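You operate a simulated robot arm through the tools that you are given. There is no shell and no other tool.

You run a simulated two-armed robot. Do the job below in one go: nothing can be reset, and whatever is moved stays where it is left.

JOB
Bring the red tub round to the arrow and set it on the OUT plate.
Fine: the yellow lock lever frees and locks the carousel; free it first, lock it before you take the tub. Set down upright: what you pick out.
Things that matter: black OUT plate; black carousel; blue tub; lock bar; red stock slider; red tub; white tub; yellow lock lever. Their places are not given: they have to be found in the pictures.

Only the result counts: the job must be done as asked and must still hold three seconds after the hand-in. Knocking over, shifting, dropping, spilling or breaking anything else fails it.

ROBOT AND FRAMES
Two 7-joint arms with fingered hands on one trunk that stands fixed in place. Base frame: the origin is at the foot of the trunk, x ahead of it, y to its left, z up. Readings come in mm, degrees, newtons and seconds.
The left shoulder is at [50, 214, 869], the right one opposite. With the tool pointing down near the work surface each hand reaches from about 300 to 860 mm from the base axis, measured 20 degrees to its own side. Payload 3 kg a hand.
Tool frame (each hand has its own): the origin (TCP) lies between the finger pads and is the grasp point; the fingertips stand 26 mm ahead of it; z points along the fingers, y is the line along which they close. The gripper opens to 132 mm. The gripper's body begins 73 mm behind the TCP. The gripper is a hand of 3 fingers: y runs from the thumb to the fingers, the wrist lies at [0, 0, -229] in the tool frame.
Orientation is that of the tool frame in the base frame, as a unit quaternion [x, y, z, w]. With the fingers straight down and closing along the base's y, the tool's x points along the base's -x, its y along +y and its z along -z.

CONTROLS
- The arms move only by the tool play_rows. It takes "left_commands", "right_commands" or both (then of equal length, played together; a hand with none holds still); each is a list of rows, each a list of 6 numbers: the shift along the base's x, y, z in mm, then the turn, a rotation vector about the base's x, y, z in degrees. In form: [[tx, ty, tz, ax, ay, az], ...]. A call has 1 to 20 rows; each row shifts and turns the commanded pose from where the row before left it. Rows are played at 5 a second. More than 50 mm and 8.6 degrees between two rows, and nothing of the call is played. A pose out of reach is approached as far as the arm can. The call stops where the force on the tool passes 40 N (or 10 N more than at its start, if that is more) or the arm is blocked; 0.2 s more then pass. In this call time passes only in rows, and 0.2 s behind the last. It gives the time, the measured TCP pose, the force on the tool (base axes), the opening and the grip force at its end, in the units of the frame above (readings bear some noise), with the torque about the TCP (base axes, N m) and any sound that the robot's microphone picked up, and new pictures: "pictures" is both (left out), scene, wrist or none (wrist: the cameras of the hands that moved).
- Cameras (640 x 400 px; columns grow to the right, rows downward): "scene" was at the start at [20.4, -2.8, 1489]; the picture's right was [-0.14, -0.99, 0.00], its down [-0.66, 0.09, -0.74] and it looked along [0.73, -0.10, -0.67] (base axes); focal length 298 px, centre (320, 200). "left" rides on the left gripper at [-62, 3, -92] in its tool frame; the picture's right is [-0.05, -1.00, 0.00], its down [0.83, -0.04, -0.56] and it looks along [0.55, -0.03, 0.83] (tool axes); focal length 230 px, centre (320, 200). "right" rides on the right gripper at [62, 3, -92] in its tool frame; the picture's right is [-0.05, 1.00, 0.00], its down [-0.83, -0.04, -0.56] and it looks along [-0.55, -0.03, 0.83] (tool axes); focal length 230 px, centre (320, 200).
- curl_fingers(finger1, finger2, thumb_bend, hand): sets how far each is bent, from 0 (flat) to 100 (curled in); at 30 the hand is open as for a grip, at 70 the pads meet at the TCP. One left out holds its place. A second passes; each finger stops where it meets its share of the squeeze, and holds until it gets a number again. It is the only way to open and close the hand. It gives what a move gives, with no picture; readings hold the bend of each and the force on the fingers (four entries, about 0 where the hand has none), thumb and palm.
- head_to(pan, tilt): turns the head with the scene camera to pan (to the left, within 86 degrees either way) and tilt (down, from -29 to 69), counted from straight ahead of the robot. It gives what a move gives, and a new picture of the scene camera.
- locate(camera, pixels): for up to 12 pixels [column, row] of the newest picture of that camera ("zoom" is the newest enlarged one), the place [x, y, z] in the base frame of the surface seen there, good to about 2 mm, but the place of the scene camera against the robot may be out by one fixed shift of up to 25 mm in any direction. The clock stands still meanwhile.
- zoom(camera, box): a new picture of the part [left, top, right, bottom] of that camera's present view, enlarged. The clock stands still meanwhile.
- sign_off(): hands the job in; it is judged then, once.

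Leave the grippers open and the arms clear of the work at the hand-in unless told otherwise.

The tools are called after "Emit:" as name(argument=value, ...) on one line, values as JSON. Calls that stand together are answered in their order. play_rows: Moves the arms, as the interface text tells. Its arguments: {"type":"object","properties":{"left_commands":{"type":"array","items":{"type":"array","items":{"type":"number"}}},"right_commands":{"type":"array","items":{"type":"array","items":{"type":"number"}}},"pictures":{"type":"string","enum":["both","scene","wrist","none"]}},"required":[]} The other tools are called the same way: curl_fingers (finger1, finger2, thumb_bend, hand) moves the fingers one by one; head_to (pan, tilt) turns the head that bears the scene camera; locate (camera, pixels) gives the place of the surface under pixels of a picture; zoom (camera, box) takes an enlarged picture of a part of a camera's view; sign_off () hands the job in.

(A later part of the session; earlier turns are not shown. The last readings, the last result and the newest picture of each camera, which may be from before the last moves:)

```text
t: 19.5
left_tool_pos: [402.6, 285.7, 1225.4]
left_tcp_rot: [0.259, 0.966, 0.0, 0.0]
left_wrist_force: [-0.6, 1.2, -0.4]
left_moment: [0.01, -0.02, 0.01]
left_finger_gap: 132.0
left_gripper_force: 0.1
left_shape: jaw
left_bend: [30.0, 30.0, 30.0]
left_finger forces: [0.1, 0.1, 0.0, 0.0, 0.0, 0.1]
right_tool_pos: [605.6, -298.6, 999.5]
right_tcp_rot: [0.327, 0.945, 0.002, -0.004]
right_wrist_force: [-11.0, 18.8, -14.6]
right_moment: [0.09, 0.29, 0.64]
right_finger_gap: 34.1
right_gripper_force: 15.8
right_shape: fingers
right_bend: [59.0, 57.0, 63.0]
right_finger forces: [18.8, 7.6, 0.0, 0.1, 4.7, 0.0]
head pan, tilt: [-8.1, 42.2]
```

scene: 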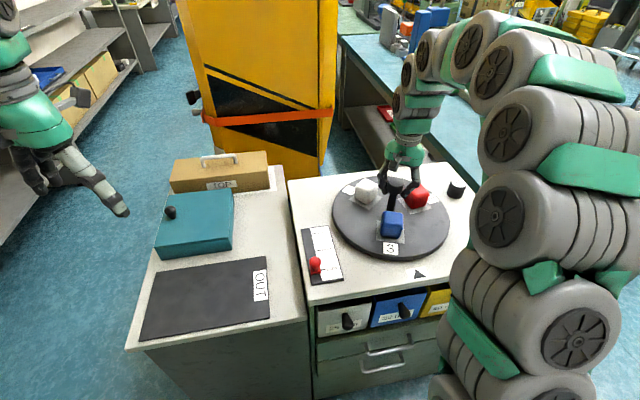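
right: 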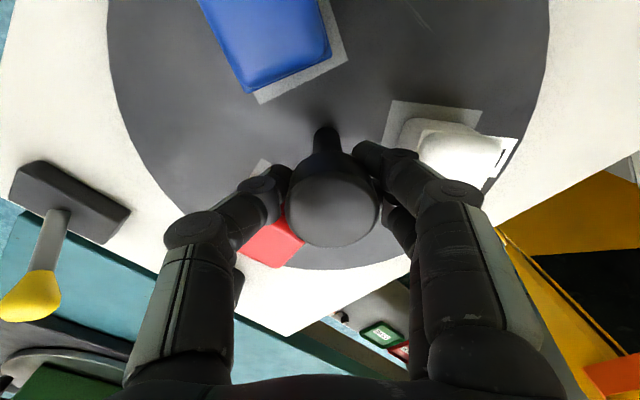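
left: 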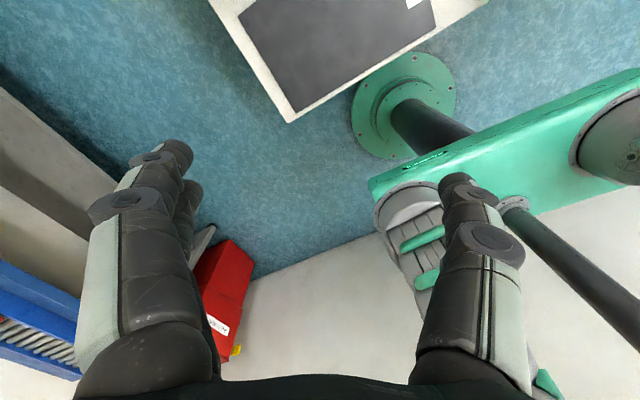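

The hand turned but the disc lagged. Label 3 is only at (390,249), and the moment is now 0.64 N·m, so the fingers slipped around the head. I'll zoom in to see where the disc is and whether something blocks it.

Emit:
zoom(camera="scene", box=[310, 160, 470, 290])

Emit:
locate(camera="scene", pixels=[[390, 249], [392, 218], [417, 189], [366, 183], [418, 274]])

Emit:
zoom(camera="right", box=[100, 0, 560, 290])

```text
3.08 times, centred on (390, 225) of scene
```

zoom: 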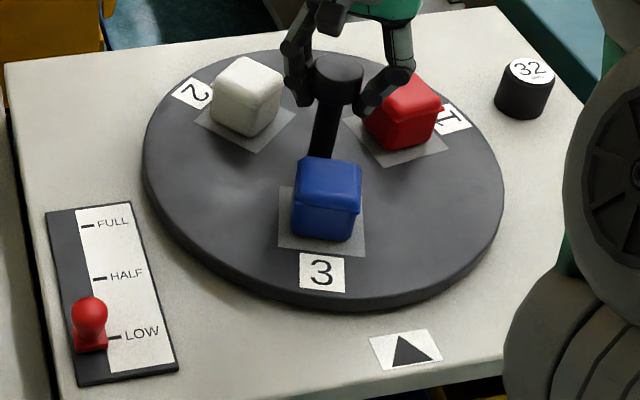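

```text
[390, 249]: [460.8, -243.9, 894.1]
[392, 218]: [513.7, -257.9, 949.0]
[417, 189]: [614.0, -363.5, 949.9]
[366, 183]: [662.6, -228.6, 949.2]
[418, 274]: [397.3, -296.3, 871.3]
```

```text
1.38 times, centred on (330, 145) of right
```

zoom: 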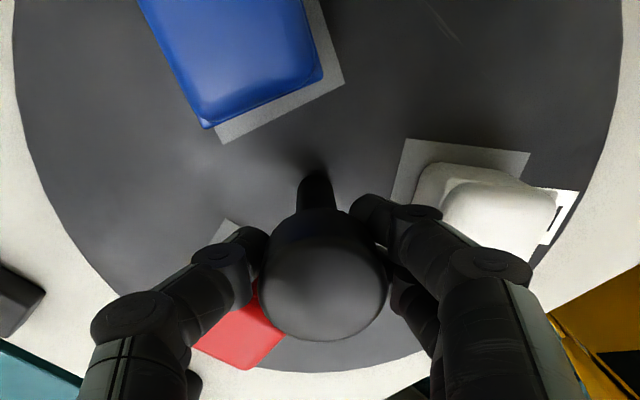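

The disc has turned about −21° (label 3 is now at about 162°) and nothing blocks it. The light 9 N grip just slipped. I'll test whether commanding more bend gives a firmer squeeze on the head.

Emit:
curl_fingers(hand="right", finger1=80, finger2=80, thumb_bend=80)

```text
t: 20.5
left_tool_pos: [402.1, 285.1, 1225.4]
left_tcp_rot: [0.258, 0.966, 0.0, 0.0]
left_wrist_force: [0.5, 1.0, -0.6]
left_moment: [-0.01, -0.04, 0.0]
left_finger_gap: 131.7
left_gripper_force: 0.0
left_shape: jaw
left_bend: [30.0, 30.0, 30.0]
left_finger forces: [0.1, 0.0, 0.0, 0.1, 0.1, 0.0]
right_tool_pos: [604.4, -299.0, 999.2]
right_tcp_rot: [0.326, 0.945, 0.001, -0.003]
right_wrist_force: [-6.8, 2.7, -20.3]
right_moment: [0.01, 0.15, 0.2]
right_finger_gap: 33.7
right_gripper_force: 25.2
right_shape: fingers
right_bend: [58.0, 57.0, 66.0]
right_finger forces: [14.7, 10.8, 0.0, 0.0, 24.9, 0.0]
head pan, tilt: [-8.1, 42.2]
```

The grip is now 25 N, about three times firmer. I'll try a further −16° slowly at 2° a row and watch label 3.

Emit:
play_rows(right_commands=[[0, 0, 0, 0, 0, -2], [0, 0, 0, 0, 0, -2], [0, 0, 0, 0, 0, -2], [0, 0, 0, 0, 0, -2], [0, 0, 0, 0, 0, -2], [0, 0, 0, 0, 0, -2], [0, 0, 0, 0, 0, -2], [0, 0, 0, 0, 0, -2]], pictures="both")

```text
t: 22.3
left_tool_pos: [401.0, 285.6, 1226.5]
left_tcp_rot: [0.259, 0.966, 0.0, 0.0]
left_wrist_force: [-0.1, -0.1, 0.1]
left_moment: [0.0, -0.03, -0.03]
left_finger_gap: 131.8
left_gripper_force: 0.1
left_shape: jaw
left_bend: [30.0, 30.0, 30.0]
left_finger forces: [0.1, 0.0, 0.0, 0.1, 0.0, 0.0]
right_tool_pos: [604.1, -297.7, 998.2]
right_tcp_rot: [0.454, 0.891, 0.003, -0.004]
right_wrist_force: [-15.4, 11.8, -19.3]
right_moment: [0.1, 0.34, 0.89]
right_finger_gap: 32.3
right_gripper_force: 27.1
right_shape: fingers
right_bend: [58.0, 57.0, 66.0]
right_finger forces: [21.9, 9.5, 0.0, 0.1, 22.5, 0.0]
head pan, tilt: [-8.1, 42.2]
```

scene: 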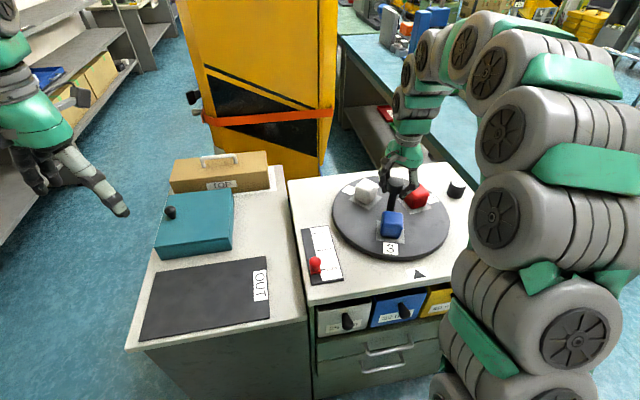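
right: 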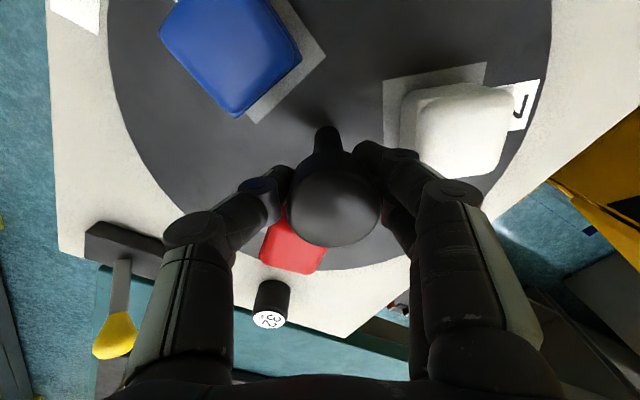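

Label 3 hasn't moved from (390,249) even at 0.89 N·m, while the first part turned almost without torque. So there is a hard stop in this direction at about −21°. I'll turn the other way, +30°, and watch whether the disc follows freely.

Emit:
play_rows(right_commands=[[0, 0, 0, 0, 0, 3], [0, 0, 0, 0, 0, 3], [0, 0, 0, 0, 0, 3], [0, 0, 0, 0, 0, 3], [0, 0, 0, 0, 0, 3], [0, 0, 0, 0, 0, 3], [0, 0, 0, 0, 0, 3], [0, 0, 0, 0, 0, 3], [0, 0, 0, 0, 0, 3], [0, 0, 0, 0, 0, 3]], pictures="both")

```text
t: 24.5
left_tool_pos: [401.5, 284.7, 1225.6]
left_tcp_rot: [0.259, 0.966, 0.0, 0.001]
left_wrist_force: [-0.4, -0.7, 0.3]
left_moment: [0.01, 0.02, 0.01]
left_finger_gap: 132.0
left_gripper_force: 0.1
left_shape: jaw
left_bend: [30.0, 30.0, 30.0]
left_finger forces: [0.1, 0.0, 0.0, 0.0, 0.1, 0.0]
right_tool_pos: [605.1, -300.0, 1000.2]
right_tcp_rot: [0.208, 0.978, 0.001, -0.003]
right_wrist_force: [2.3, -10.4, -34.2]
right_moment: [-0.37, 0.08, -0.06]
right_finger_gap: 33.9
right_gripper_force: 26.8
right_shape: fingers
right_bend: [57.0, 57.0, 66.0]
right_finger forces: [12.6, 14.0, 0.0, 0.0, 26.9, 0.0]
head pan, tilt: [-8.1, 42.2]
```

scene: 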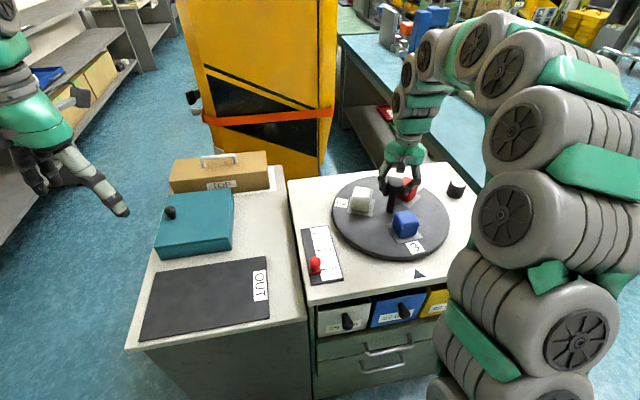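
right: 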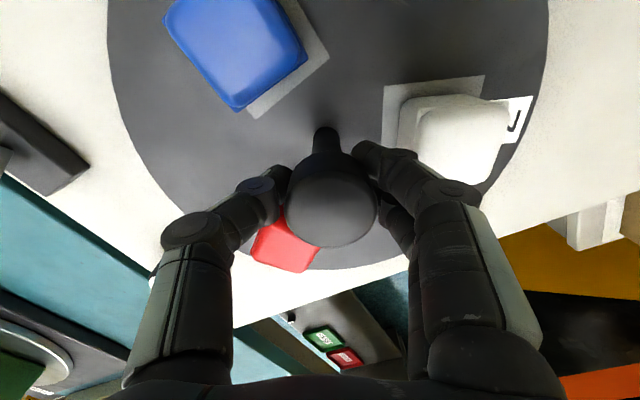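

Now the disc follows freely: label 3 is at (417,246), past its starting place. So clockwise has a stop and red must come round the long way, about +239° counter-clockwise from the start.

The squeeze is pulling down with 34 N, so I'll ease it a little before the next stroke.

Emit:
curl_fingers(hand="right", finger1=67, finger2=67, thumb_bend=71)

Emit:
locate(camera="scene", pixels=[[417, 246], [405, 222], [342, 202], [361, 198]])

```text
t: 25.5
left_tool_pos: [403.3, 286.3, 1225.4]
left_tcp_rot: [0.258, 0.966, 0.0, 0.0]
left_wrist_force: [-0.5, 0.3, -0.2]
left_moment: [-0.02, 0.0, 0.0]
left_finger_gap: 131.9
left_gripper_force: 0.1
left_shape: jaw
left_bend: [30.0, 30.0, 30.0]
left_finger forces: [0.0, 0.1, 0.0, 0.0, 0.1, 0.1]
right_tool_pos: [606.7, -298.4, 999.0]
right_tcp_rot: [0.208, 0.978, 0.001, -0.004]
right_wrist_force: [4.0, -1.0, -14.1]
right_moment: [-0.14, 0.04, -0.03]
right_finger_gap: 35.1
right_gripper_force: 14.5
right_shape: fingers
right_bend: [59.0, 57.0, 65.0]
right_finger forces: [7.4, 9.7, 0.0, 0.1, 11.8, 0.0]
head pan, tilt: [-8.1, 42.2]
```

```text
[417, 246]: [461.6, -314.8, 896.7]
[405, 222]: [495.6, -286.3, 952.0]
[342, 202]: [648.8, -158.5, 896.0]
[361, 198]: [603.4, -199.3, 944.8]
```

The disc is about +8.6° from its start. Grip is 14.5 N and the pull is down to 14 N. I'll turn +60° at 4° a row.

Emit:
play_rows(right_commands=[[0, 0, 0, 0, 0, 4], [0, 0, 0, 0, 0, 4], [0, 0, 0, 0, 0, 4], [0, 0, 0, 0, 0, 4], [0, 0, 0, 0, 0, 4], [0, 0, 0, 0, 0, 4], [0, 0, 0, 0, 0, 4], [0, 0, 0, 0, 0, 4], [0, 0, 0, 0, 0, 4], [0, 0, 0, 0, 0, 4], [0, 0, 0, 0, 0, 4], [0, 0, 0, 0, 0, 4], [0, 0, 0, 0, 0, 4], [0, 0, 0, 0, 0, 4], [0, 0, 0, 0, 0, 4]], pictures="both")

```text
t: 28.7
left_tool_pos: [402.6, 285.0, 1224.8]
left_tcp_rot: [0.259, 0.966, 0.001, 0.0]
left_wrist_force: [-0.5, -0.4, -0.4]
left_moment: [-0.02, -0.01, -0.02]
left_finger_gap: 132.1
left_gripper_force: 0.0
left_shape: jaw
left_bend: [30.0, 30.0, 30.0]
left_finger forces: [0.1, 0.0, 0.0, 0.1, 0.1, 0.0]
right_tool_pos: [605.8, -299.5, 998.4]
right_tcp_rot: [-0.309, 0.951, -0.001, -0.003]
right_wrist_force: [11.3, -6.4, -9.0]
right_moment: [-0.24, -0.28, -0.03]
right_finger_gap: 33.1
right_gripper_force: 14.5
right_shape: fingers
right_bend: [62.0, 60.0, 64.0]
right_finger forces: [4.4, 8.0, 0.0, 0.1, 16.0, 0.0]
head pan, tilt: [-8.1, 42.2]
```

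scene: 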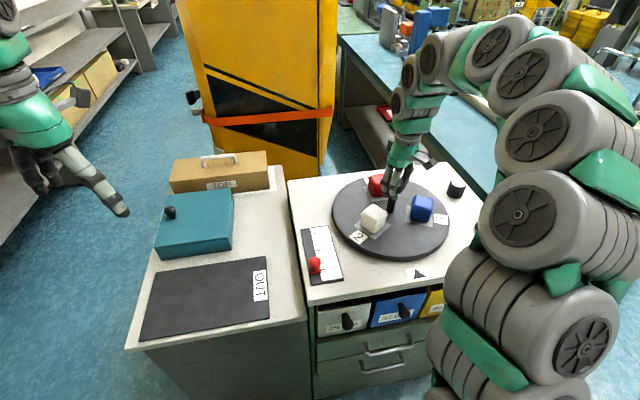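
right: 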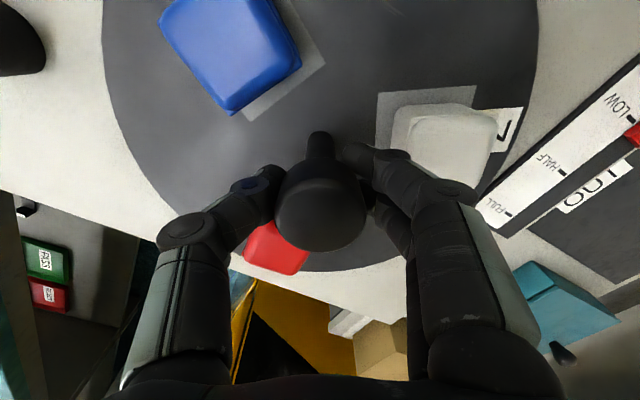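

The disc followed the whole 60°. White is now at (373,218), label 2 at (358,237), and red has come round the far side. I'll continue with the same grip for another +36°.

Emit:
play_rows(right_commands=[[0, 0, 0, 0, 0, 4], [0, 0, 0, 0, 0, 4], [0, 0, 0, 0, 0, 4], [0, 0, 0, 0, 0, 4], [0, 0, 0, 0, 0, 4], [0, 0, 0, 0, 0, 4], [0, 0, 0, 0, 0, 4], [0, 0, 0, 0, 0, 4], [0, 0, 0, 0, 0, 4]], pictures="both")

```text
t: 30.7
left_tool_pos: [403.1, 285.0, 1225.8]
left_tcp_rot: [0.259, 0.966, 0.001, 0.0]
left_wrist_force: [-0.2, 0.6, -0.1]
left_moment: [-0.02, -0.01, 0.02]
left_finger_gap: 131.8
left_gripper_force: 0.0
left_shape: jaw
left_bend: [30.0, 30.0, 30.0]
left_finger forces: [0.1, 0.1, 0.1, 0.0, 0.1, 0.0]
right_tool_pos: [605.8, -300.1, 1000.1]
right_tcp_rot: [-0.588, 0.809, -0.003, -0.004]
right_wrist_force: [13.4, -12.2, -14.7]
right_moment: [-0.29, -0.38, -0.06]
right_finger_gap: 34.1
right_gripper_force: 16.6
right_shape: fingers
right_bend: [63.0, 60.0, 63.0]
right_finger forces: [5.9, 6.6, 0.0, 0.1, 20.5, 0.0]
head pan, tilt: [-8.1, 42.2]
```

scene: 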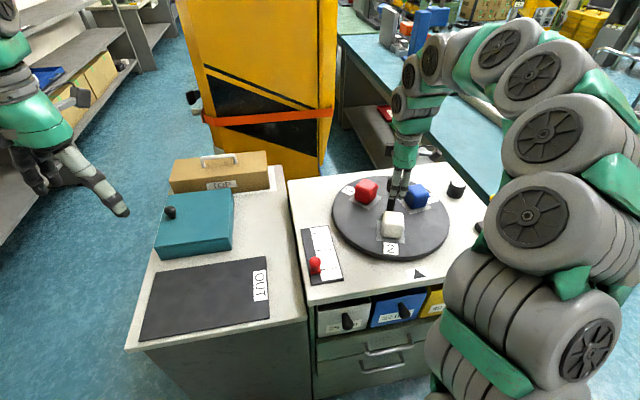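
right: 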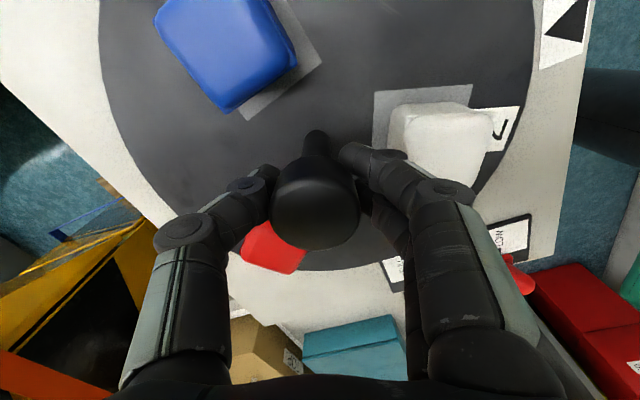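

Label 2 is now at (390,249), so the disc is at about +105°, and the hand is at yaw +72°. I'll release to a part-open grip here. The fingertips stay above the tubs and around the head.

Emit:
curl_fingers(hand="right", finger1=46, finger2=46, thumb_bend=46)

Emit:
play_rows(right_commands=[[0, 1, 5, 0, 0, 0], [0, 1, 5, 0, 0, 0]], pictures="both")

```text
t: 31.7
left_tool_pos: [403.3, 285.4, 1225.4]
left_tcp_rot: [0.258, 0.966, 0.001, -0.001]
left_wrist_force: [-0.5, 0.6, 0.1]
left_moment: [-0.04, 0.01, 0.01]
left_finger_gap: 131.8
left_gripper_force: 0.0
left_shape: jaw
left_bend: [30.0, 30.0, 30.0]
left_finger forces: [0.1, 0.1, 0.0, 0.1, 0.0, 0.0]
right_tool_pos: [605.5, -298.3, 1000.3]
right_tcp_rot: [-0.588, 0.809, -0.002, -0.003]
right_wrist_force: [-1.0, -0.3, 0.2]
right_moment: [0.0, 0.01, -0.04]
right_finger_gap: 80.7
right_gripper_force: 0.0
right_shape: fingers
right_bend: [46.0, 46.0, 46.0]
right_finger forces: [0.0, 0.1, 0.0, 0.0, 0.0, 0.0]
head pan, tilt: [-8.1, 42.2]
```

```text
t: 32.3
left_tool_pos: [402.0, 285.9, 1225.9]
left_tcp_rot: [0.259, 0.966, 0.0, 0.0]
left_wrist_force: [-0.4, 0.3, 0.3]
left_moment: [0.0, -0.03, -0.02]
left_finger_gap: 131.9
left_gripper_force: 0.1
left_shape: jaw
left_bend: [30.0, 30.0, 30.0]
left_finger forces: [0.1, 0.0, 0.1, 0.0, 0.0, 0.1]
right_tool_pos: [606.0, -296.0, 1009.8]
right_tcp_rot: [-0.588, 0.809, -0.003, -0.002]
right_wrist_force: [1.2, -0.9, -0.9]
right_moment: [-0.03, -0.02, -0.04]
right_finger_gap: 80.7
right_gripper_force: 0.1
right_shape: fingers
right_bend: [46.0, 46.0, 46.0]
right_finger forces: [0.0, 0.0, 0.1, 0.1, 0.1, 0.0]
head pan, tilt: [-8.1, 42.2]
```

scene: 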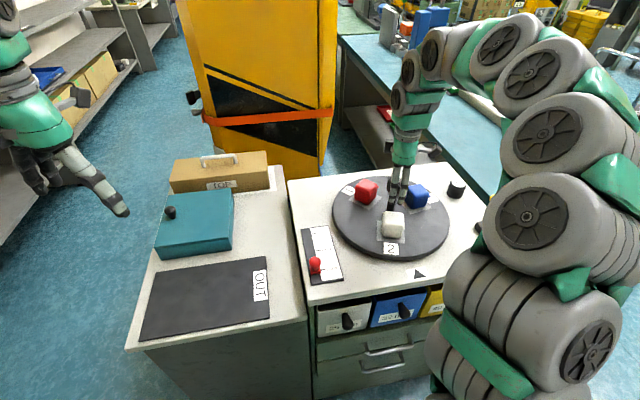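
right: 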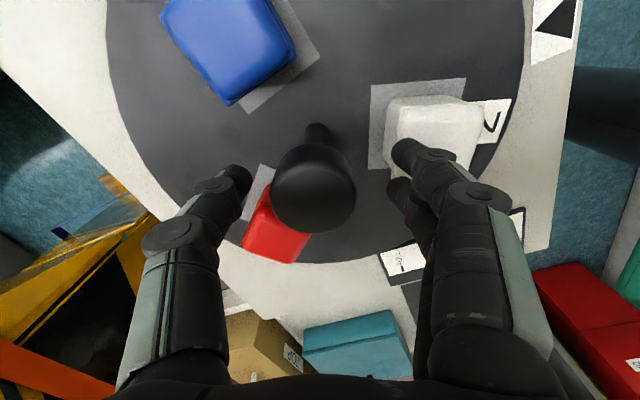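

The hand is open around the head with no contact. I'll turn it back by −120° to yaw −48 for the next stroke.

Emit:
play_rows(right_commands=[[1, -1, 0, 0, 0, -8], [0, 0, 0, 0, 0, -8], [0, 0, 0, 0, 0, -8], [0, 0, 0, 0, 0, -8], [0, 0, 0, 0, 0, -8], [0, 0, 0, 0, 0, -8], [0, 0, 0, 0, 0, -8], [0, 0, 0, 0, 0, -8], [0, 0, 0, 0, 0, -8], [0, 0, 0, 0, 0, -8], [0, 0, 0, 0, 0, -8], [0, 0, 0, 0, 0, -8], [0, 0, 0, 0, 0, -8], [0, 0, 0, 0, 0, -8], [0, 0, 0, 0, 0, -8]], pictures="both")

```text
t: 35.5
left_tool_pos: [402.5, 285.9, 1225.9]
left_tcp_rot: [0.259, 0.966, 0.0, -0.001]
left_wrist_force: [0.0, 0.0, -0.5]
left_moment: [-0.05, -0.01, 0.0]
left_finger_gap: 131.9
left_gripper_force: 0.1
left_shape: jaw
left_bend: [30.0, 30.0, 30.0]
left_finger forces: [0.0, 0.0, 0.0, 0.0, 0.0, 0.0]
right_tool_pos: [607.4, -296.8, 1008.9]
right_tcp_rot: [0.407, 0.914, 0.002, -0.004]
right_wrist_force: [-0.2, -0.2, -0.5]
right_moment: [0.0, 0.0, 0.0]
right_finger_gap: 80.8
right_gripper_force: 0.2
right_shape: fingers
right_bend: [46.0, 46.0, 46.0]
right_finger forces: [0.0, 0.0, 0.0, 0.1, 0.1, 0.0]
head pan, tilt: [-8.1, 42.2]
```

scene: 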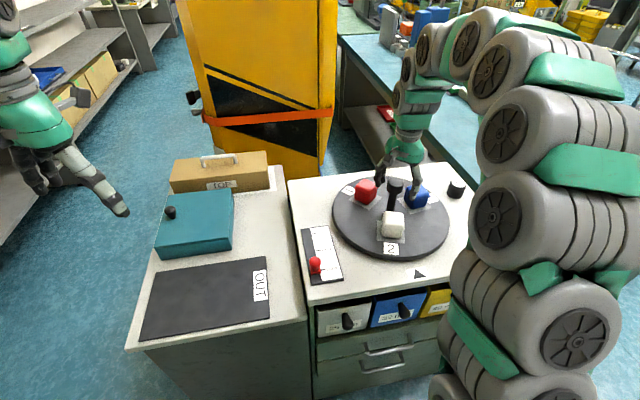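
right: 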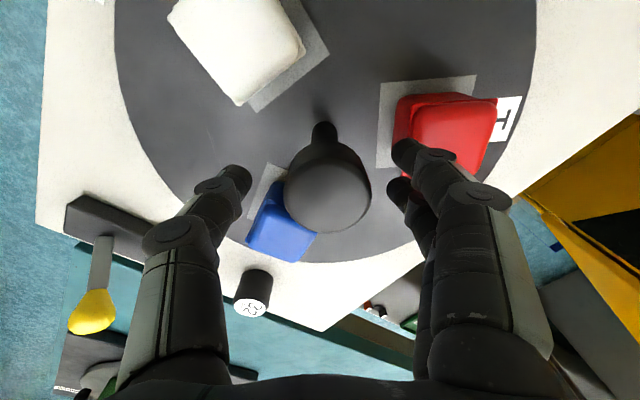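

The tubs are undisturbed. I'll lower 10 mm back onto the head and grip as before.

Emit:
play_rows(right_commands=[[-1, 0, -5, 0, 0, 0], [0, 0, -5, 0, 0, 0]], pictures="none")

Emit:
curl_fingers(hand="right", finger1=67, finger2=67, thumb_bend=70)

```text
t: 36.1
left_tool_pos: [403.4, 284.1, 1225.9]
left_tcp_rot: [0.26, 0.966, 0.0, 0.0]
left_wrist_force: [0.5, 1.1, 0.4]
left_moment: [-0.04, 0.01, 0.0]
left_finger_gap: 132.0
left_gripper_force: 0.0
left_shape: jaw
left_bend: [30.0, 30.0, 30.0]
left_finger forces: [0.1, 0.0, 0.0, 0.0, 0.0, 0.0]
right_tool_pos: [604.6, -298.9, 998.8]
right_tcp_rot: [0.408, 0.913, 0.002, -0.003]
right_wrist_force: [-0.3, 0.3, 0.2]
right_moment: [0.0, -0.03, 0.01]
right_finger_gap: 80.8
right_gripper_force: 0.0
right_shape: fingers
right_bend: [46.0, 46.0, 46.0]
right_finger forces: [0.0, 0.0, 0.1, 0.0, 0.1, 0.0]
head pan, tilt: [-8.1, 42.2]
```

```text
t: 37.1
left_tool_pos: [402.6, 284.4, 1225.9]
left_tcp_rot: [0.26, 0.966, 0.0, 0.0]
left_wrist_force: [-0.2, 0.6, -0.3]
left_moment: [-0.02, 0.02, -0.03]
left_finger_gap: 131.7
left_gripper_force: 0.1
left_shape: jaw
left_bend: [30.0, 30.0, 30.0]
left_finger forces: [0.0, 0.1, 0.0, 0.1, 0.0, 0.0]
right_tool_pos: [604.2, -296.7, 998.7]
right_tcp_rot: [0.407, 0.914, 0.002, -0.003]
right_wrist_force: [5.4, 4.4, -10.6]
right_moment: [0.04, -0.02, 0.0]
right_finger_gap: 34.3
right_gripper_force: 13.9
right_shape: fingers
right_bend: [59.0, 58.0, 65.0]
right_finger forces: [7.4, 9.5, 0.0, 0.0, 10.8, 0.0]
head pan, tilt: [-8.1, 42.2]
```

Gripped at 14 N. Now +80° at 4° a row.

Emit:
play_rows(right_commands=[[0, 0, 0, 0, 0, 4], [0, 0, 0, 0, 0, 4], [0, 0, 0, 0, 0, 4], [0, 0, 0, 0, 0, 4], [0, 0, 0, 0, 0, 4], [0, 0, 0, 0, 0, 4], [0, 0, 0, 0, 0, 4], [0, 0, 0, 0, 0, 4], [0, 0, 0, 0, 0, 4], [0, 0, 0, 0, 0, 4], [0, 0, 0, 0, 0, 4], [0, 0, 0, 0, 0, 4], [0, 0, 0, 0, 0, 4], [0, 0, 0, 0, 0, 4], [0, 0, 0, 0, 0, 4], [0, 0, 0, 0, 0, 4], [0, 0, 0, 0, 0, 4], [0, 0, 0, 0, 0, 4], [0, 0, 0, 0, 0, 4], [0, 0, 0, 0, 0, 4]], pictures="both")

```text
t: 41.3
left_tool_pos: [402.0, 284.1, 1225.8]
left_tcp_rot: [0.257, 0.966, 0.0, 0.0]
left_wrist_force: [-0.3, -0.2, -0.7]
left_moment: [0.02, -0.02, 0.03]
left_finger_gap: 131.9
left_gripper_force: 0.1
left_shape: jaw
left_bend: [30.0, 30.0, 30.0]
left_finger forces: [0.0, 0.0, 0.0, 0.1, 0.1, 0.0]
right_tool_pos: [604.8, -298.9, 999.2]
right_tcp_rot: [-0.275, 0.961, -0.001, -0.004]
right_wrist_force: [11.4, -5.5, -7.1]
right_moment: [-0.16, -0.29, -0.06]
right_finger_gap: 33.0
right_gripper_force: 12.2
right_shape: fingers
right_bend: [63.0, 60.0, 64.0]
right_finger forces: [3.2, 6.8, 0.0, 0.0, 15.3, 0.0]
head pan, tilt: [-8.1, 42.2]
```

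scene: 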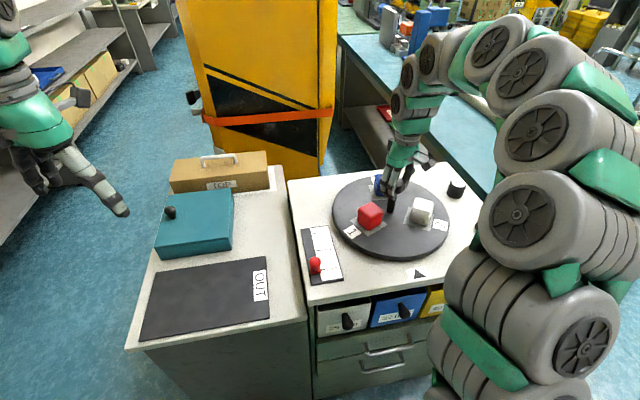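
right: 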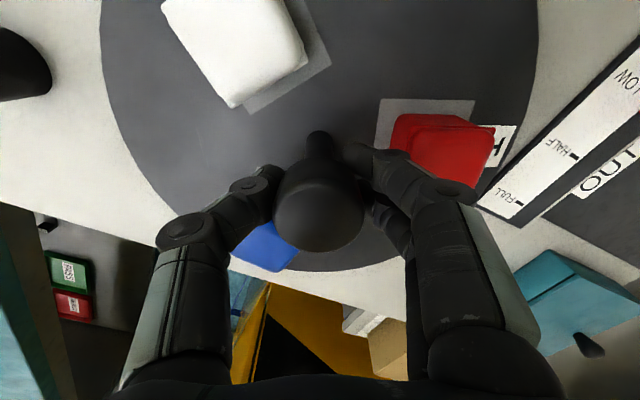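

Red is now on the near-left side at (370,217), with label 1 at (351,231). I'll measure it to get the remaining angle.

Emit:
locate(camera="scene", pixels=[[352, 231], [371, 214], [442, 226], [418, 274], [425, 207]])

Emit:
zoom(camera="scene", box=[310, 160, 470, 290])

```text
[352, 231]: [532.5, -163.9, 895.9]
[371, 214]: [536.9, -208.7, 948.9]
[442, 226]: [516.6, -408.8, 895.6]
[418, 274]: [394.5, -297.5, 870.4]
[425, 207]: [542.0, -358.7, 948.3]
```

```text
3.08 times, centred on (390, 225) of scene
```

zoom: 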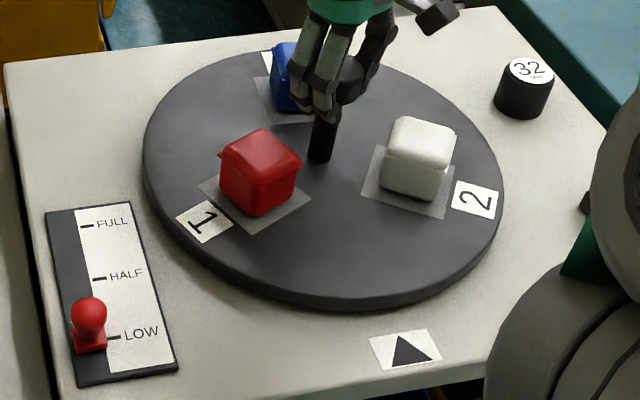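

Label 1 is at about 117°, so about +66° remains. I'll turn +44° with this grip, to yaw ~76°.

Emit:
play_rows(right_commands=[[0, 0, 0, 0, 0, 4], [0, 0, 0, 0, 0, 4], [0, 0, 0, 0, 0, 4], [0, 0, 0, 0, 0, 4], [0, 0, 0, 0, 0, 4], [0, 0, 0, 0, 0, 4], [0, 0, 0, 0, 0, 4], [0, 0, 0, 0, 0, 4], [0, 0, 0, 0, 0, 4], [0, 0, 0, 0, 0, 4], [0, 0, 0, 0, 0, 4]], pictures="both")

```text
t: 43.7
left_tool_pos: [404.1, 285.3, 1225.3]
left_tcp_rot: [0.259, 0.966, -0.001, 0.0]
left_wrist_force: [-0.4, 0.2, -0.1]
left_moment: [0.0, -0.01, 0.0]
left_finger_gap: 131.9
left_gripper_force: 0.1
left_shape: jaw
left_bend: [30.0, 30.0, 30.0]
left_finger forces: [0.0, 0.0, 0.0, 0.0, 0.0, 0.0]
right_tool_pos: [605.4, -298.8, 999.1]
right_tcp_rot: [-0.616, 0.788, -0.001, -0.003]
right_wrist_force: [9.9, -20.1, -10.6]
right_moment: [-0.41, -0.23, -0.11]
right_finger_gap: 35.0
right_gripper_force: 15.3
right_shape: fingers
right_bend: [63.0, 61.0, 62.0]
right_finger forces: [5.4, 4.5, 0.0, 0.0, 21.2, 0.0]
head pan, tilt: [-8.1, 42.2]
```

scene: 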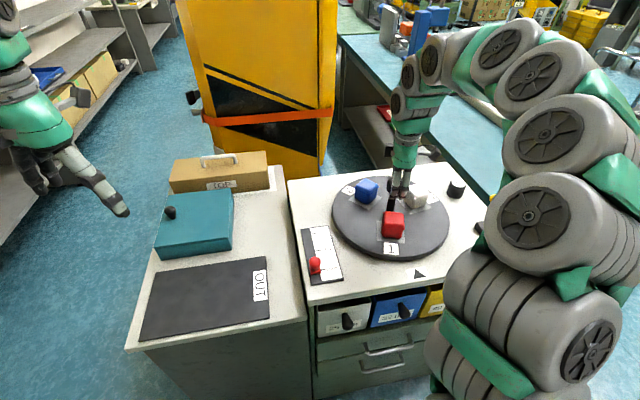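
right: 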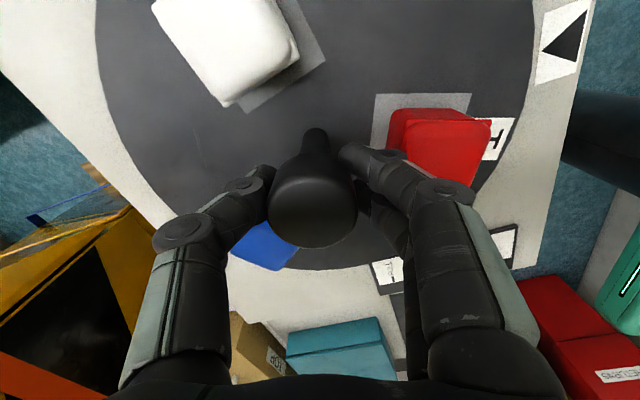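

Label 1 is at (390,249). Label 3 sat at (409,249) when it was at the arrow, so about +21° remains. I'll turn +18° slowly with a small shift to ease the sideways force, then measure finely.

Emit:
play_rows(right_commands=[[0.5, -1, 0, 0, 0, 3], [0.5, -1, 0, 0, 0, 3], [0, 0, 0, 0, 0, 3], [0, 0, 0, 0, 0, 3], [0, 0, 0, 0, 0, 3], [0, 0, 0, 0, 0, 3]], pictures="both")

Emit:
zoom(camera="scene", box=[330, 165, 460, 255])

Emit:
zoom(camera="scene", box=[290, 150, 550, 300])

```text
t: 45.1
left_tool_pos: [402.4, 285.5, 1224.9]
left_tcp_rot: [0.258, 0.966, 0.0, 0.001]
left_wrist_force: [-0.1, 0.4, 1.2]
left_moment: [0.03, -0.02, -0.01]
left_finger_gap: 132.1
left_gripper_force: 0.2
left_shape: jaw
left_bend: [30.0, 30.0, 30.0]
left_finger forces: [0.0, 0.1, 0.1, 0.0, 0.0, 0.0]
right_tool_pos: [606.3, -299.7, 999.9]
right_tcp_rot: [0.713, -0.701, 0.002, 0.003]
right_wrist_force: [12.6, -3.5, 10.0]
right_moment: [-0.07, -0.45, -0.1]
right_finger_gap: 36.4
right_gripper_force: 12.6
right_shape: fingers
right_bend: [64.0, 62.0, 63.0]
right_finger forces: [3.3, 3.8, 0.1, 0.0, 18.0, 0.0]
right hand out of reach, approached as far as the arm can: row 6
head pan, tilt: [-8.1, 42.2]
```

scene: 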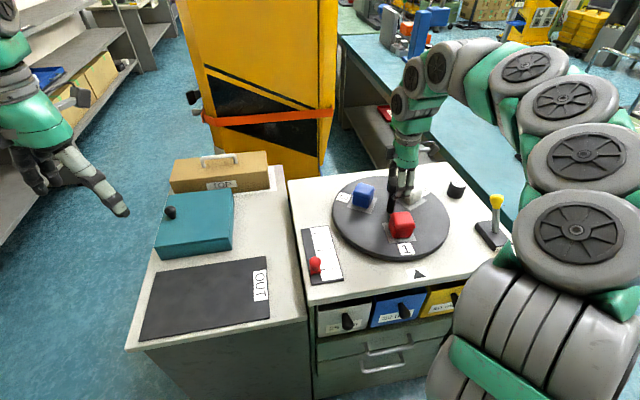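
right: 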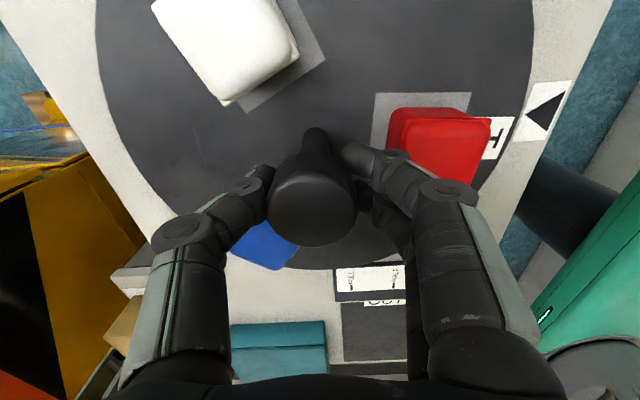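

```text
4.44 times, centred on (395, 210) of scene
```

zoom: 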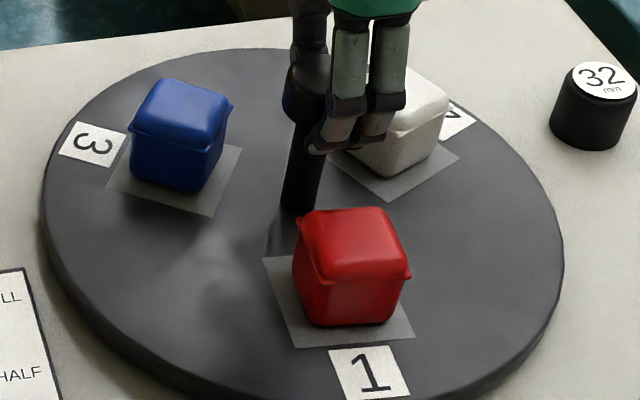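

```text
2.46 times, centred on (420, 225) of scene
```

zoom: 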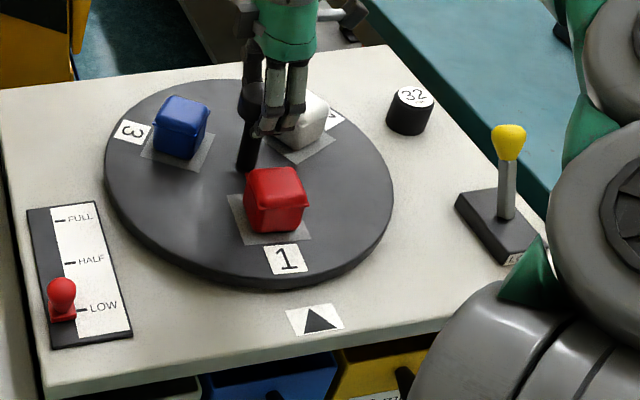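

Label 1 in the zoom is at (368,372), where label 3 originally sat at (387,371). The hand has reached its wrist limit near yaw 91°. I'll measure the current pad and label for the exact remaining angle.

Emit:
locate(camera="scene", pixels=[[405, 249], [404, 248], [409, 249], [342, 198], [417, 188], [418, 274]])

Emit:
zoom(camera="right", box=[360, 60, 600, 210])

```text
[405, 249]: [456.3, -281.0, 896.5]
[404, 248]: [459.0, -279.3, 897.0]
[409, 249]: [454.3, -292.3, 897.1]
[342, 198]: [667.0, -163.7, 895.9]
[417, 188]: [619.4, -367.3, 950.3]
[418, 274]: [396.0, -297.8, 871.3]
```

```text
2.67 times, centred on (480, 135) of right
```

zoom: 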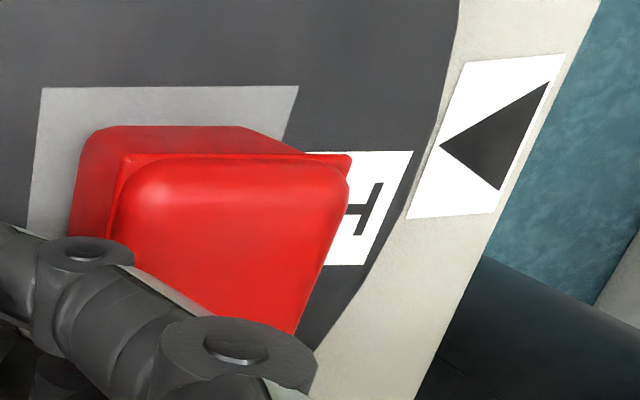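

Label 1 needs about +5° more to sit exactly where label 3 was when locked. I'll release, turn the hand back −48° in place, then regrip for the last bit.

Emit:
curl_fingers(hand="right", finger1=46, finger2=46, thumb_bend=46)

Emit:
play_rows(right_commands=[[0, 1, 5, 0, 0, -2], [0, 1, 5, 0, 0, -4], [0, 0, 0, 0, 0, -6], [0, 0, 0, 0, 0, -6], [0, 0, 0, 0, 0, -6], [0, 0, 0, 0, 0, -6], [0, 0, 0, 0, 0, -6], [0, 0, 0, 0, 0, -6], [0, 0, 0, 0, 0, -6]], pictures="both")

```text
t: 46.1
left_tool_pos: [403.3, 286.2, 1225.3]
left_tcp_rot: [0.258, 0.966, 0.0, 0.0]
left_wrist_force: [0.2, -0.3, -0.6]
left_moment: [0.02, 0.02, 0.05]
left_finger_gap: 131.8
left_gripper_force: 0.1
left_shape: jaw
left_bend: [30.0, 30.0, 30.0]
left_finger forces: [0.0, 0.1, 0.0, 0.0, 0.0, 0.1]
right_tool_pos: [606.1, -299.0, 1000.8]
right_tcp_rot: [0.713, -0.701, 0.003, 0.002]
right_wrist_force: [-0.1, -0.1, -0.4]
right_moment: [-0.01, -0.03, -0.02]
right_finger_gap: 80.6
right_gripper_force: 0.1
right_shape: fingers
right_bend: [46.0, 46.0, 46.0]
right_finger forces: [0.0, 0.1, 0.0, 0.1, 0.0, 0.0]
head pan, tilt: [-8.1, 42.2]
```

```text
t: 48.1
left_tool_pos: [403.1, 285.3, 1225.9]
left_tcp_rot: [0.258, 0.966, 0.0, 0.0]
left_wrist_force: [0.6, 0.5, -0.2]
left_moment: [0.02, -0.01, 0.02]
left_finger_gap: 131.9
left_gripper_force: 0.0
left_shape: jaw
left_bend: [30.0, 30.0, 30.0]
left_finger forces: [0.0, 0.1, 0.1, 0.0, 0.0, 0.0]
right_tool_pos: [606.0, -296.7, 1009.1]
right_tcp_rot: [-0.365, 0.931, -0.001, -0.004]
right_wrist_force: [0.8, -0.4, 0.4]
right_moment: [0.01, 0.04, -0.01]
right_finger_gap: 80.7
right_gripper_force: 0.0
right_shape: fingers
right_bend: [46.0, 46.0, 46.0]
right_finger forces: [0.0, 0.0, 0.0, 0.1, 0.1, 0.0]
head pan, tilt: [-8.1, 42.2]
```

scene: 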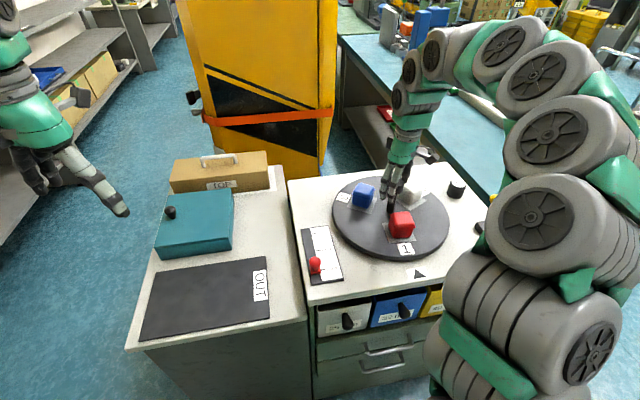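
right: 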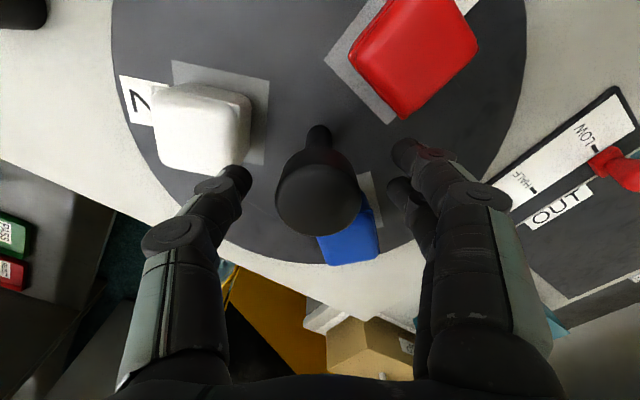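

The disc hasn't moved and the hand is at yaw ~43°. I'll lower, grip, and compare label 1 in the same zoom window.

Emit:
play_rows(right_commands=[[0, -0.5, -5, 0, 0, 0], [0, 0, -5, 0, 0, 0]], pictures="none")

Emit:
curl_fingers(hand="right", finger1=67, finger2=67, thumb_bend=69)

Emit:
play_rows(right_commands=[[0, 0, 0, 0, 0, 1], [0, 0, 0, 0, 0, 1], [0, 0, 0, 0, 0, 1], [0, 0, 0, 0, 0, 1]], pictures="both")

Emit:
zoom(camera="scene", box=[330, 165, 460, 255])

```text
t: 48.7
left_tool_pos: [402.4, 284.2, 1225.3]
left_tcp_rot: [0.258, 0.966, 0.0, 0.0]
left_wrist_force: [0.3, 0.3, 0.4]
left_moment: [0.01, -0.01, -0.02]
left_finger_gap: 132.0
left_gripper_force: 0.0
left_shape: jaw
left_bend: [30.0, 30.0, 30.0]
left_finger forces: [0.0, 0.0, 0.1, 0.1, 0.0, 0.0]
right_tool_pos: [606.7, -298.0, 999.9]
right_tcp_rot: [-0.366, 0.931, -0.001, -0.004]
right_wrist_force: [-0.2, -0.3, 0.6]
right_moment: [0.03, -0.02, 0.05]
right_finger_gap: 80.8
right_gripper_force: 0.1
right_shape: fingers
right_bend: [46.0, 46.0, 46.0]
right_finger forces: [0.0, 0.1, 0.0, 0.1, 0.0, 0.1]
head pan, tilt: [-8.1, 42.2]
```

```text
t: 49.7
left_tool_pos: [403.0, 284.6, 1225.9]
left_tcp_rot: [0.258, 0.966, 0.0, 0.0]
left_wrist_force: [0.7, 0.4, -0.1]
left_moment: [-0.05, 0.03, -0.02]
left_finger_gap: 132.1
left_gripper_force: 0.0
left_shape: jaw
left_bend: [30.0, 30.0, 30.0]
left_finger forces: [0.0, 0.1, 0.1, 0.0, 0.0, 0.0]
right_tool_pos: [607.0, -298.3, 999.0]
right_tcp_rot: [-0.365, 0.931, -0.002, -0.003]
right_wrist_force: [3.5, -4.5, -8.4]
right_moment: [-0.08, -0.04, -0.03]
right_finger_gap: 34.1
right_gripper_force: 11.9
right_shape: fingers
right_bend: [62.0, 60.0, 63.0]
right_finger forces: [3.6, 5.6, 0.0, 0.0, 14.0, 0.1]
head pan, tilt: [-8.1, 42.2]
```

```text
t: 50.7
left_tool_pos: [403.0, 284.9, 1225.0]
left_tcp_rot: [0.259, 0.966, -0.001, 0.001]
left_wrist_force: [0.5, -0.3, -0.1]
left_moment: [0.01, 0.0, 0.02]
left_finger_gap: 131.9
left_gripper_force: 0.1
left_shape: jaw
left_bend: [30.0, 30.0, 30.0]
left_finger forces: [0.0, 0.0, 0.0, 0.0, 0.0, 0.1]
right_tool_pos: [606.4, -297.6, 1000.7]
right_tcp_rot: [-0.398, 0.918, 0.0, -0.004]
right_wrist_force: [0.7, -8.5, -13.1]
right_moment: [-0.17, 0.01, -0.1]
right_finger_gap: 34.5
right_gripper_force: 12.8
right_shape: fingers
right_bend: [62.0, 60.0, 63.0]
right_finger forces: [4.5, 5.8, 0.0, 0.1, 16.2, 0.1]
head pan, tilt: [-8.1, 42.2]
```

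scene: 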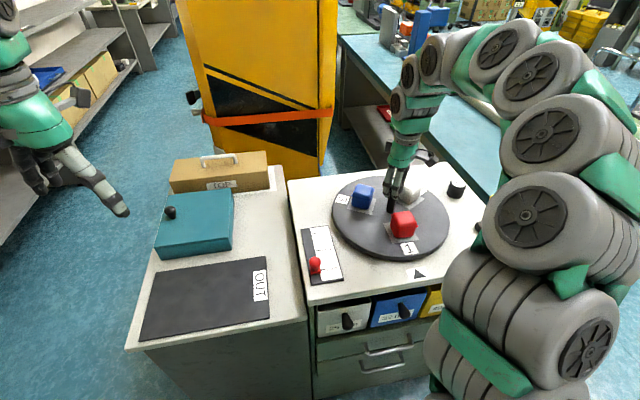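
right: 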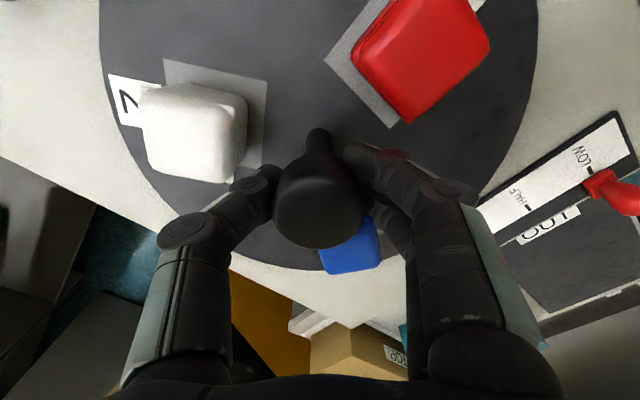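

```text
4.44 times, centred on (395, 210) of scene
```

zoom: 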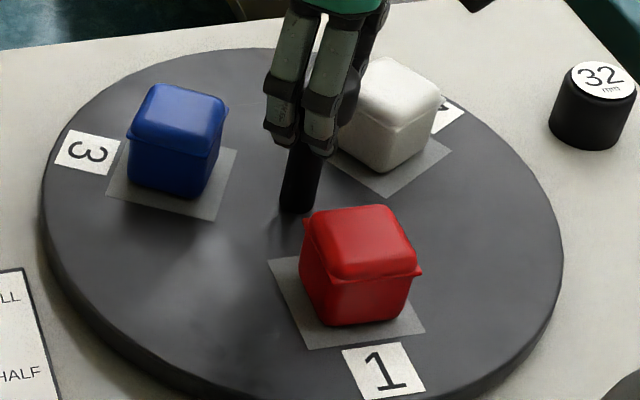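

Very close now: label 1's corner is at (342,350) against (345,350) originally, so about +0.5–1° remains. I'll compare in the second window that I also took in the locked state.

Emit:
zoom(camera="scene", box=[290, 160, 470, 300])

```text
2.86 times, centred on (380, 230) of scene
```

zoom: 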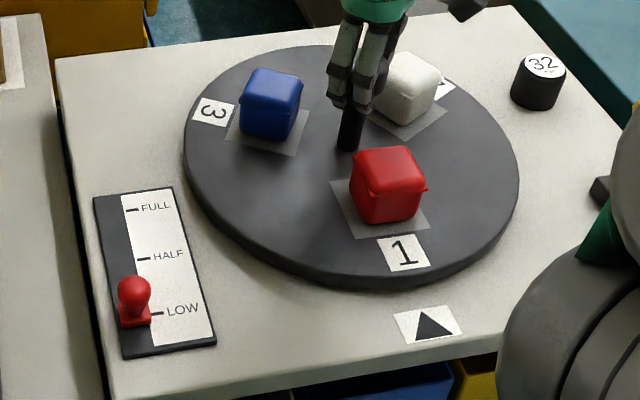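

The two pictures nearly match. I'll add +0.6°, then release, and check again with the hand off.

Emit:
play_rows(right_commands=[[0, 0, 0, 0, 0, 0.6]], pictures="none")

Emit:
curl_fingers(hand="right", finger1=45, finger2=45, thumb_bend=45)

Emit:
play_rows(right_commands=[[0, 0, 20, 0, 0, 0], [0, 0, 30, 0, 0, 0], [0, 0, 35, 0, 0, 0], [0, 0, 35, 0, 0, 0]], pictures="both")

Emit:
zoom(camera="scene", box=[330, 165, 460, 255])

```text
t: 51.1
left_tool_pos: [402.6, 286.2, 1225.0]
left_tcp_rot: [0.259, 0.966, -0.001, 0.0]
left_wrist_force: [-0.9, -0.1, -0.1]
left_moment: [-0.02, 0.0, 0.0]
left_finger_gap: 131.9
left_gripper_force: 0.0
left_shape: jaw
left_bend: [30.0, 30.0, 30.0]
left_finger forces: [0.1, 0.1, 0.1, 0.1, 0.0, 0.0]
right_tool_pos: [606.6, -297.3, 1000.3]
right_tcp_rot: [-0.403, 0.915, -0.002, -0.003]
right_wrist_force: [5.5, -5.9, -11.8]
right_moment: [-0.1, -0.08, -0.07]
right_finger_gap: 34.4
right_gripper_force: 12.4
right_shape: fingers
right_bend: [62.0, 60.0, 63.0]
right_finger forces: [3.7, 5.8, 0.0, 0.0, 15.8, 0.0]
head pan, tilt: [-8.1, 42.2]
```

```text
t: 52.1
left_tool_pos: [401.9, 285.6, 1225.4]
left_tcp_rot: [0.259, 0.966, -0.001, 0.0]
left_wrist_force: [-0.1, 0.2, 1.8]
left_moment: [-0.02, 0.0, -0.01]
left_finger_gap: 131.9
left_gripper_force: 0.1
left_shape: jaw
left_bend: [30.0, 30.0, 30.0]
left_finger forces: [0.1, 0.1, 0.0, 0.1, 0.0, 0.0]
right_tool_pos: [604.9, -298.1, 998.5]
right_tcp_rot: [-0.404, 0.915, -0.001, -0.004]
right_wrist_force: [0.4, 0.4, -1.2]
right_moment: [-0.01, 0.03, 0.0]
right_finger_gap: 83.9
right_gripper_force: 0.0
right_shape: fingers
right_bend: [45.0, 45.0, 45.0]
right_finger forces: [0.1, 0.1, 0.0, 0.0, 0.1, 0.1]
head pan, tilt: [-8.1, 42.2]
```

```text
t: 53.1
left_tool_pos: [402.7, 285.0, 1225.5]
left_tcp_rot: [0.258, 0.966, 0.0, 0.0]
left_wrist_force: [0.9, 0.2, -0.7]
left_moment: [0.06, -0.01, -0.02]
left_finger_gap: 131.8
left_gripper_force: 0.0
left_shape: jaw
left_bend: [30.0, 30.0, 30.0]
left_finger forces: [0.0, 0.0, 0.0, 0.0, 0.0, 0.0]
right_tool_pos: [603.3, -299.6, 1118.6]
right_tcp_rot: [-0.404, 0.915, -0.002, -0.004]
right_wrist_force: [0.2, -0.4, 0.0]
right_moment: [-0.03, 0.03, 0.0]
right_finger_gap: 84.1
right_gripper_force: 0.0
right_shape: fingers
right_bend: [45.0, 45.0, 45.0]
right_finger forces: [0.0, 0.1, 0.0, 0.1, 0.1, 0.1]
head pan, tilt: [-8.1, 42.2]
```

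scene: 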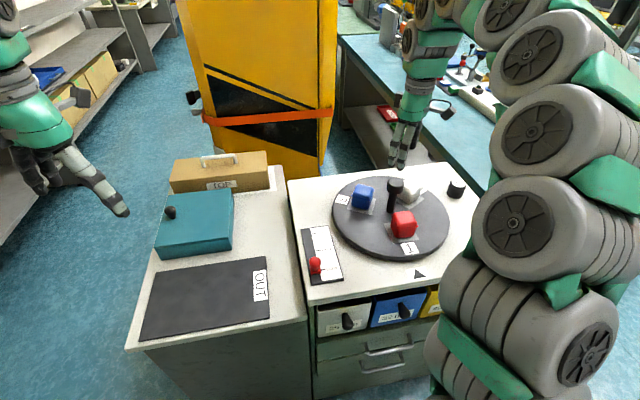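
right: 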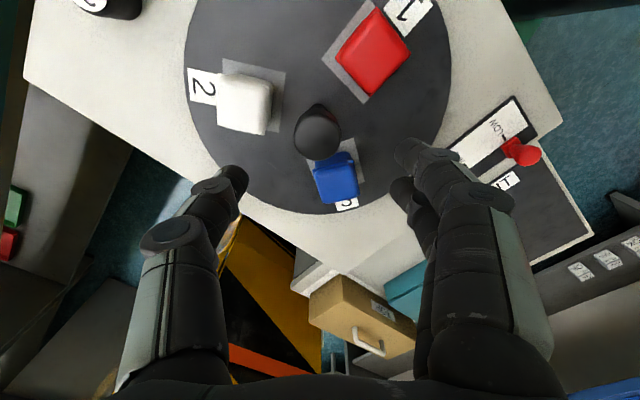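

```text
4.44 times, centred on (395, 210) of scene
```

zoom: 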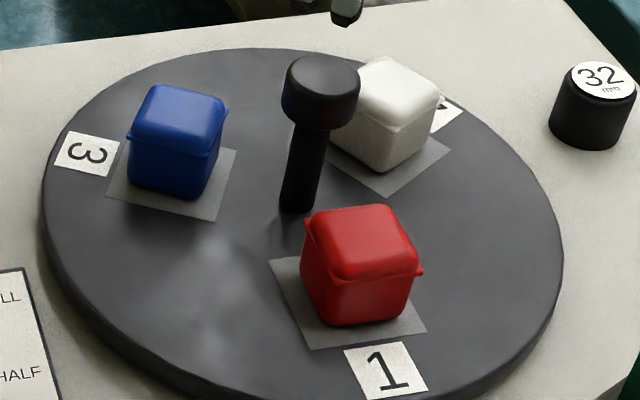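

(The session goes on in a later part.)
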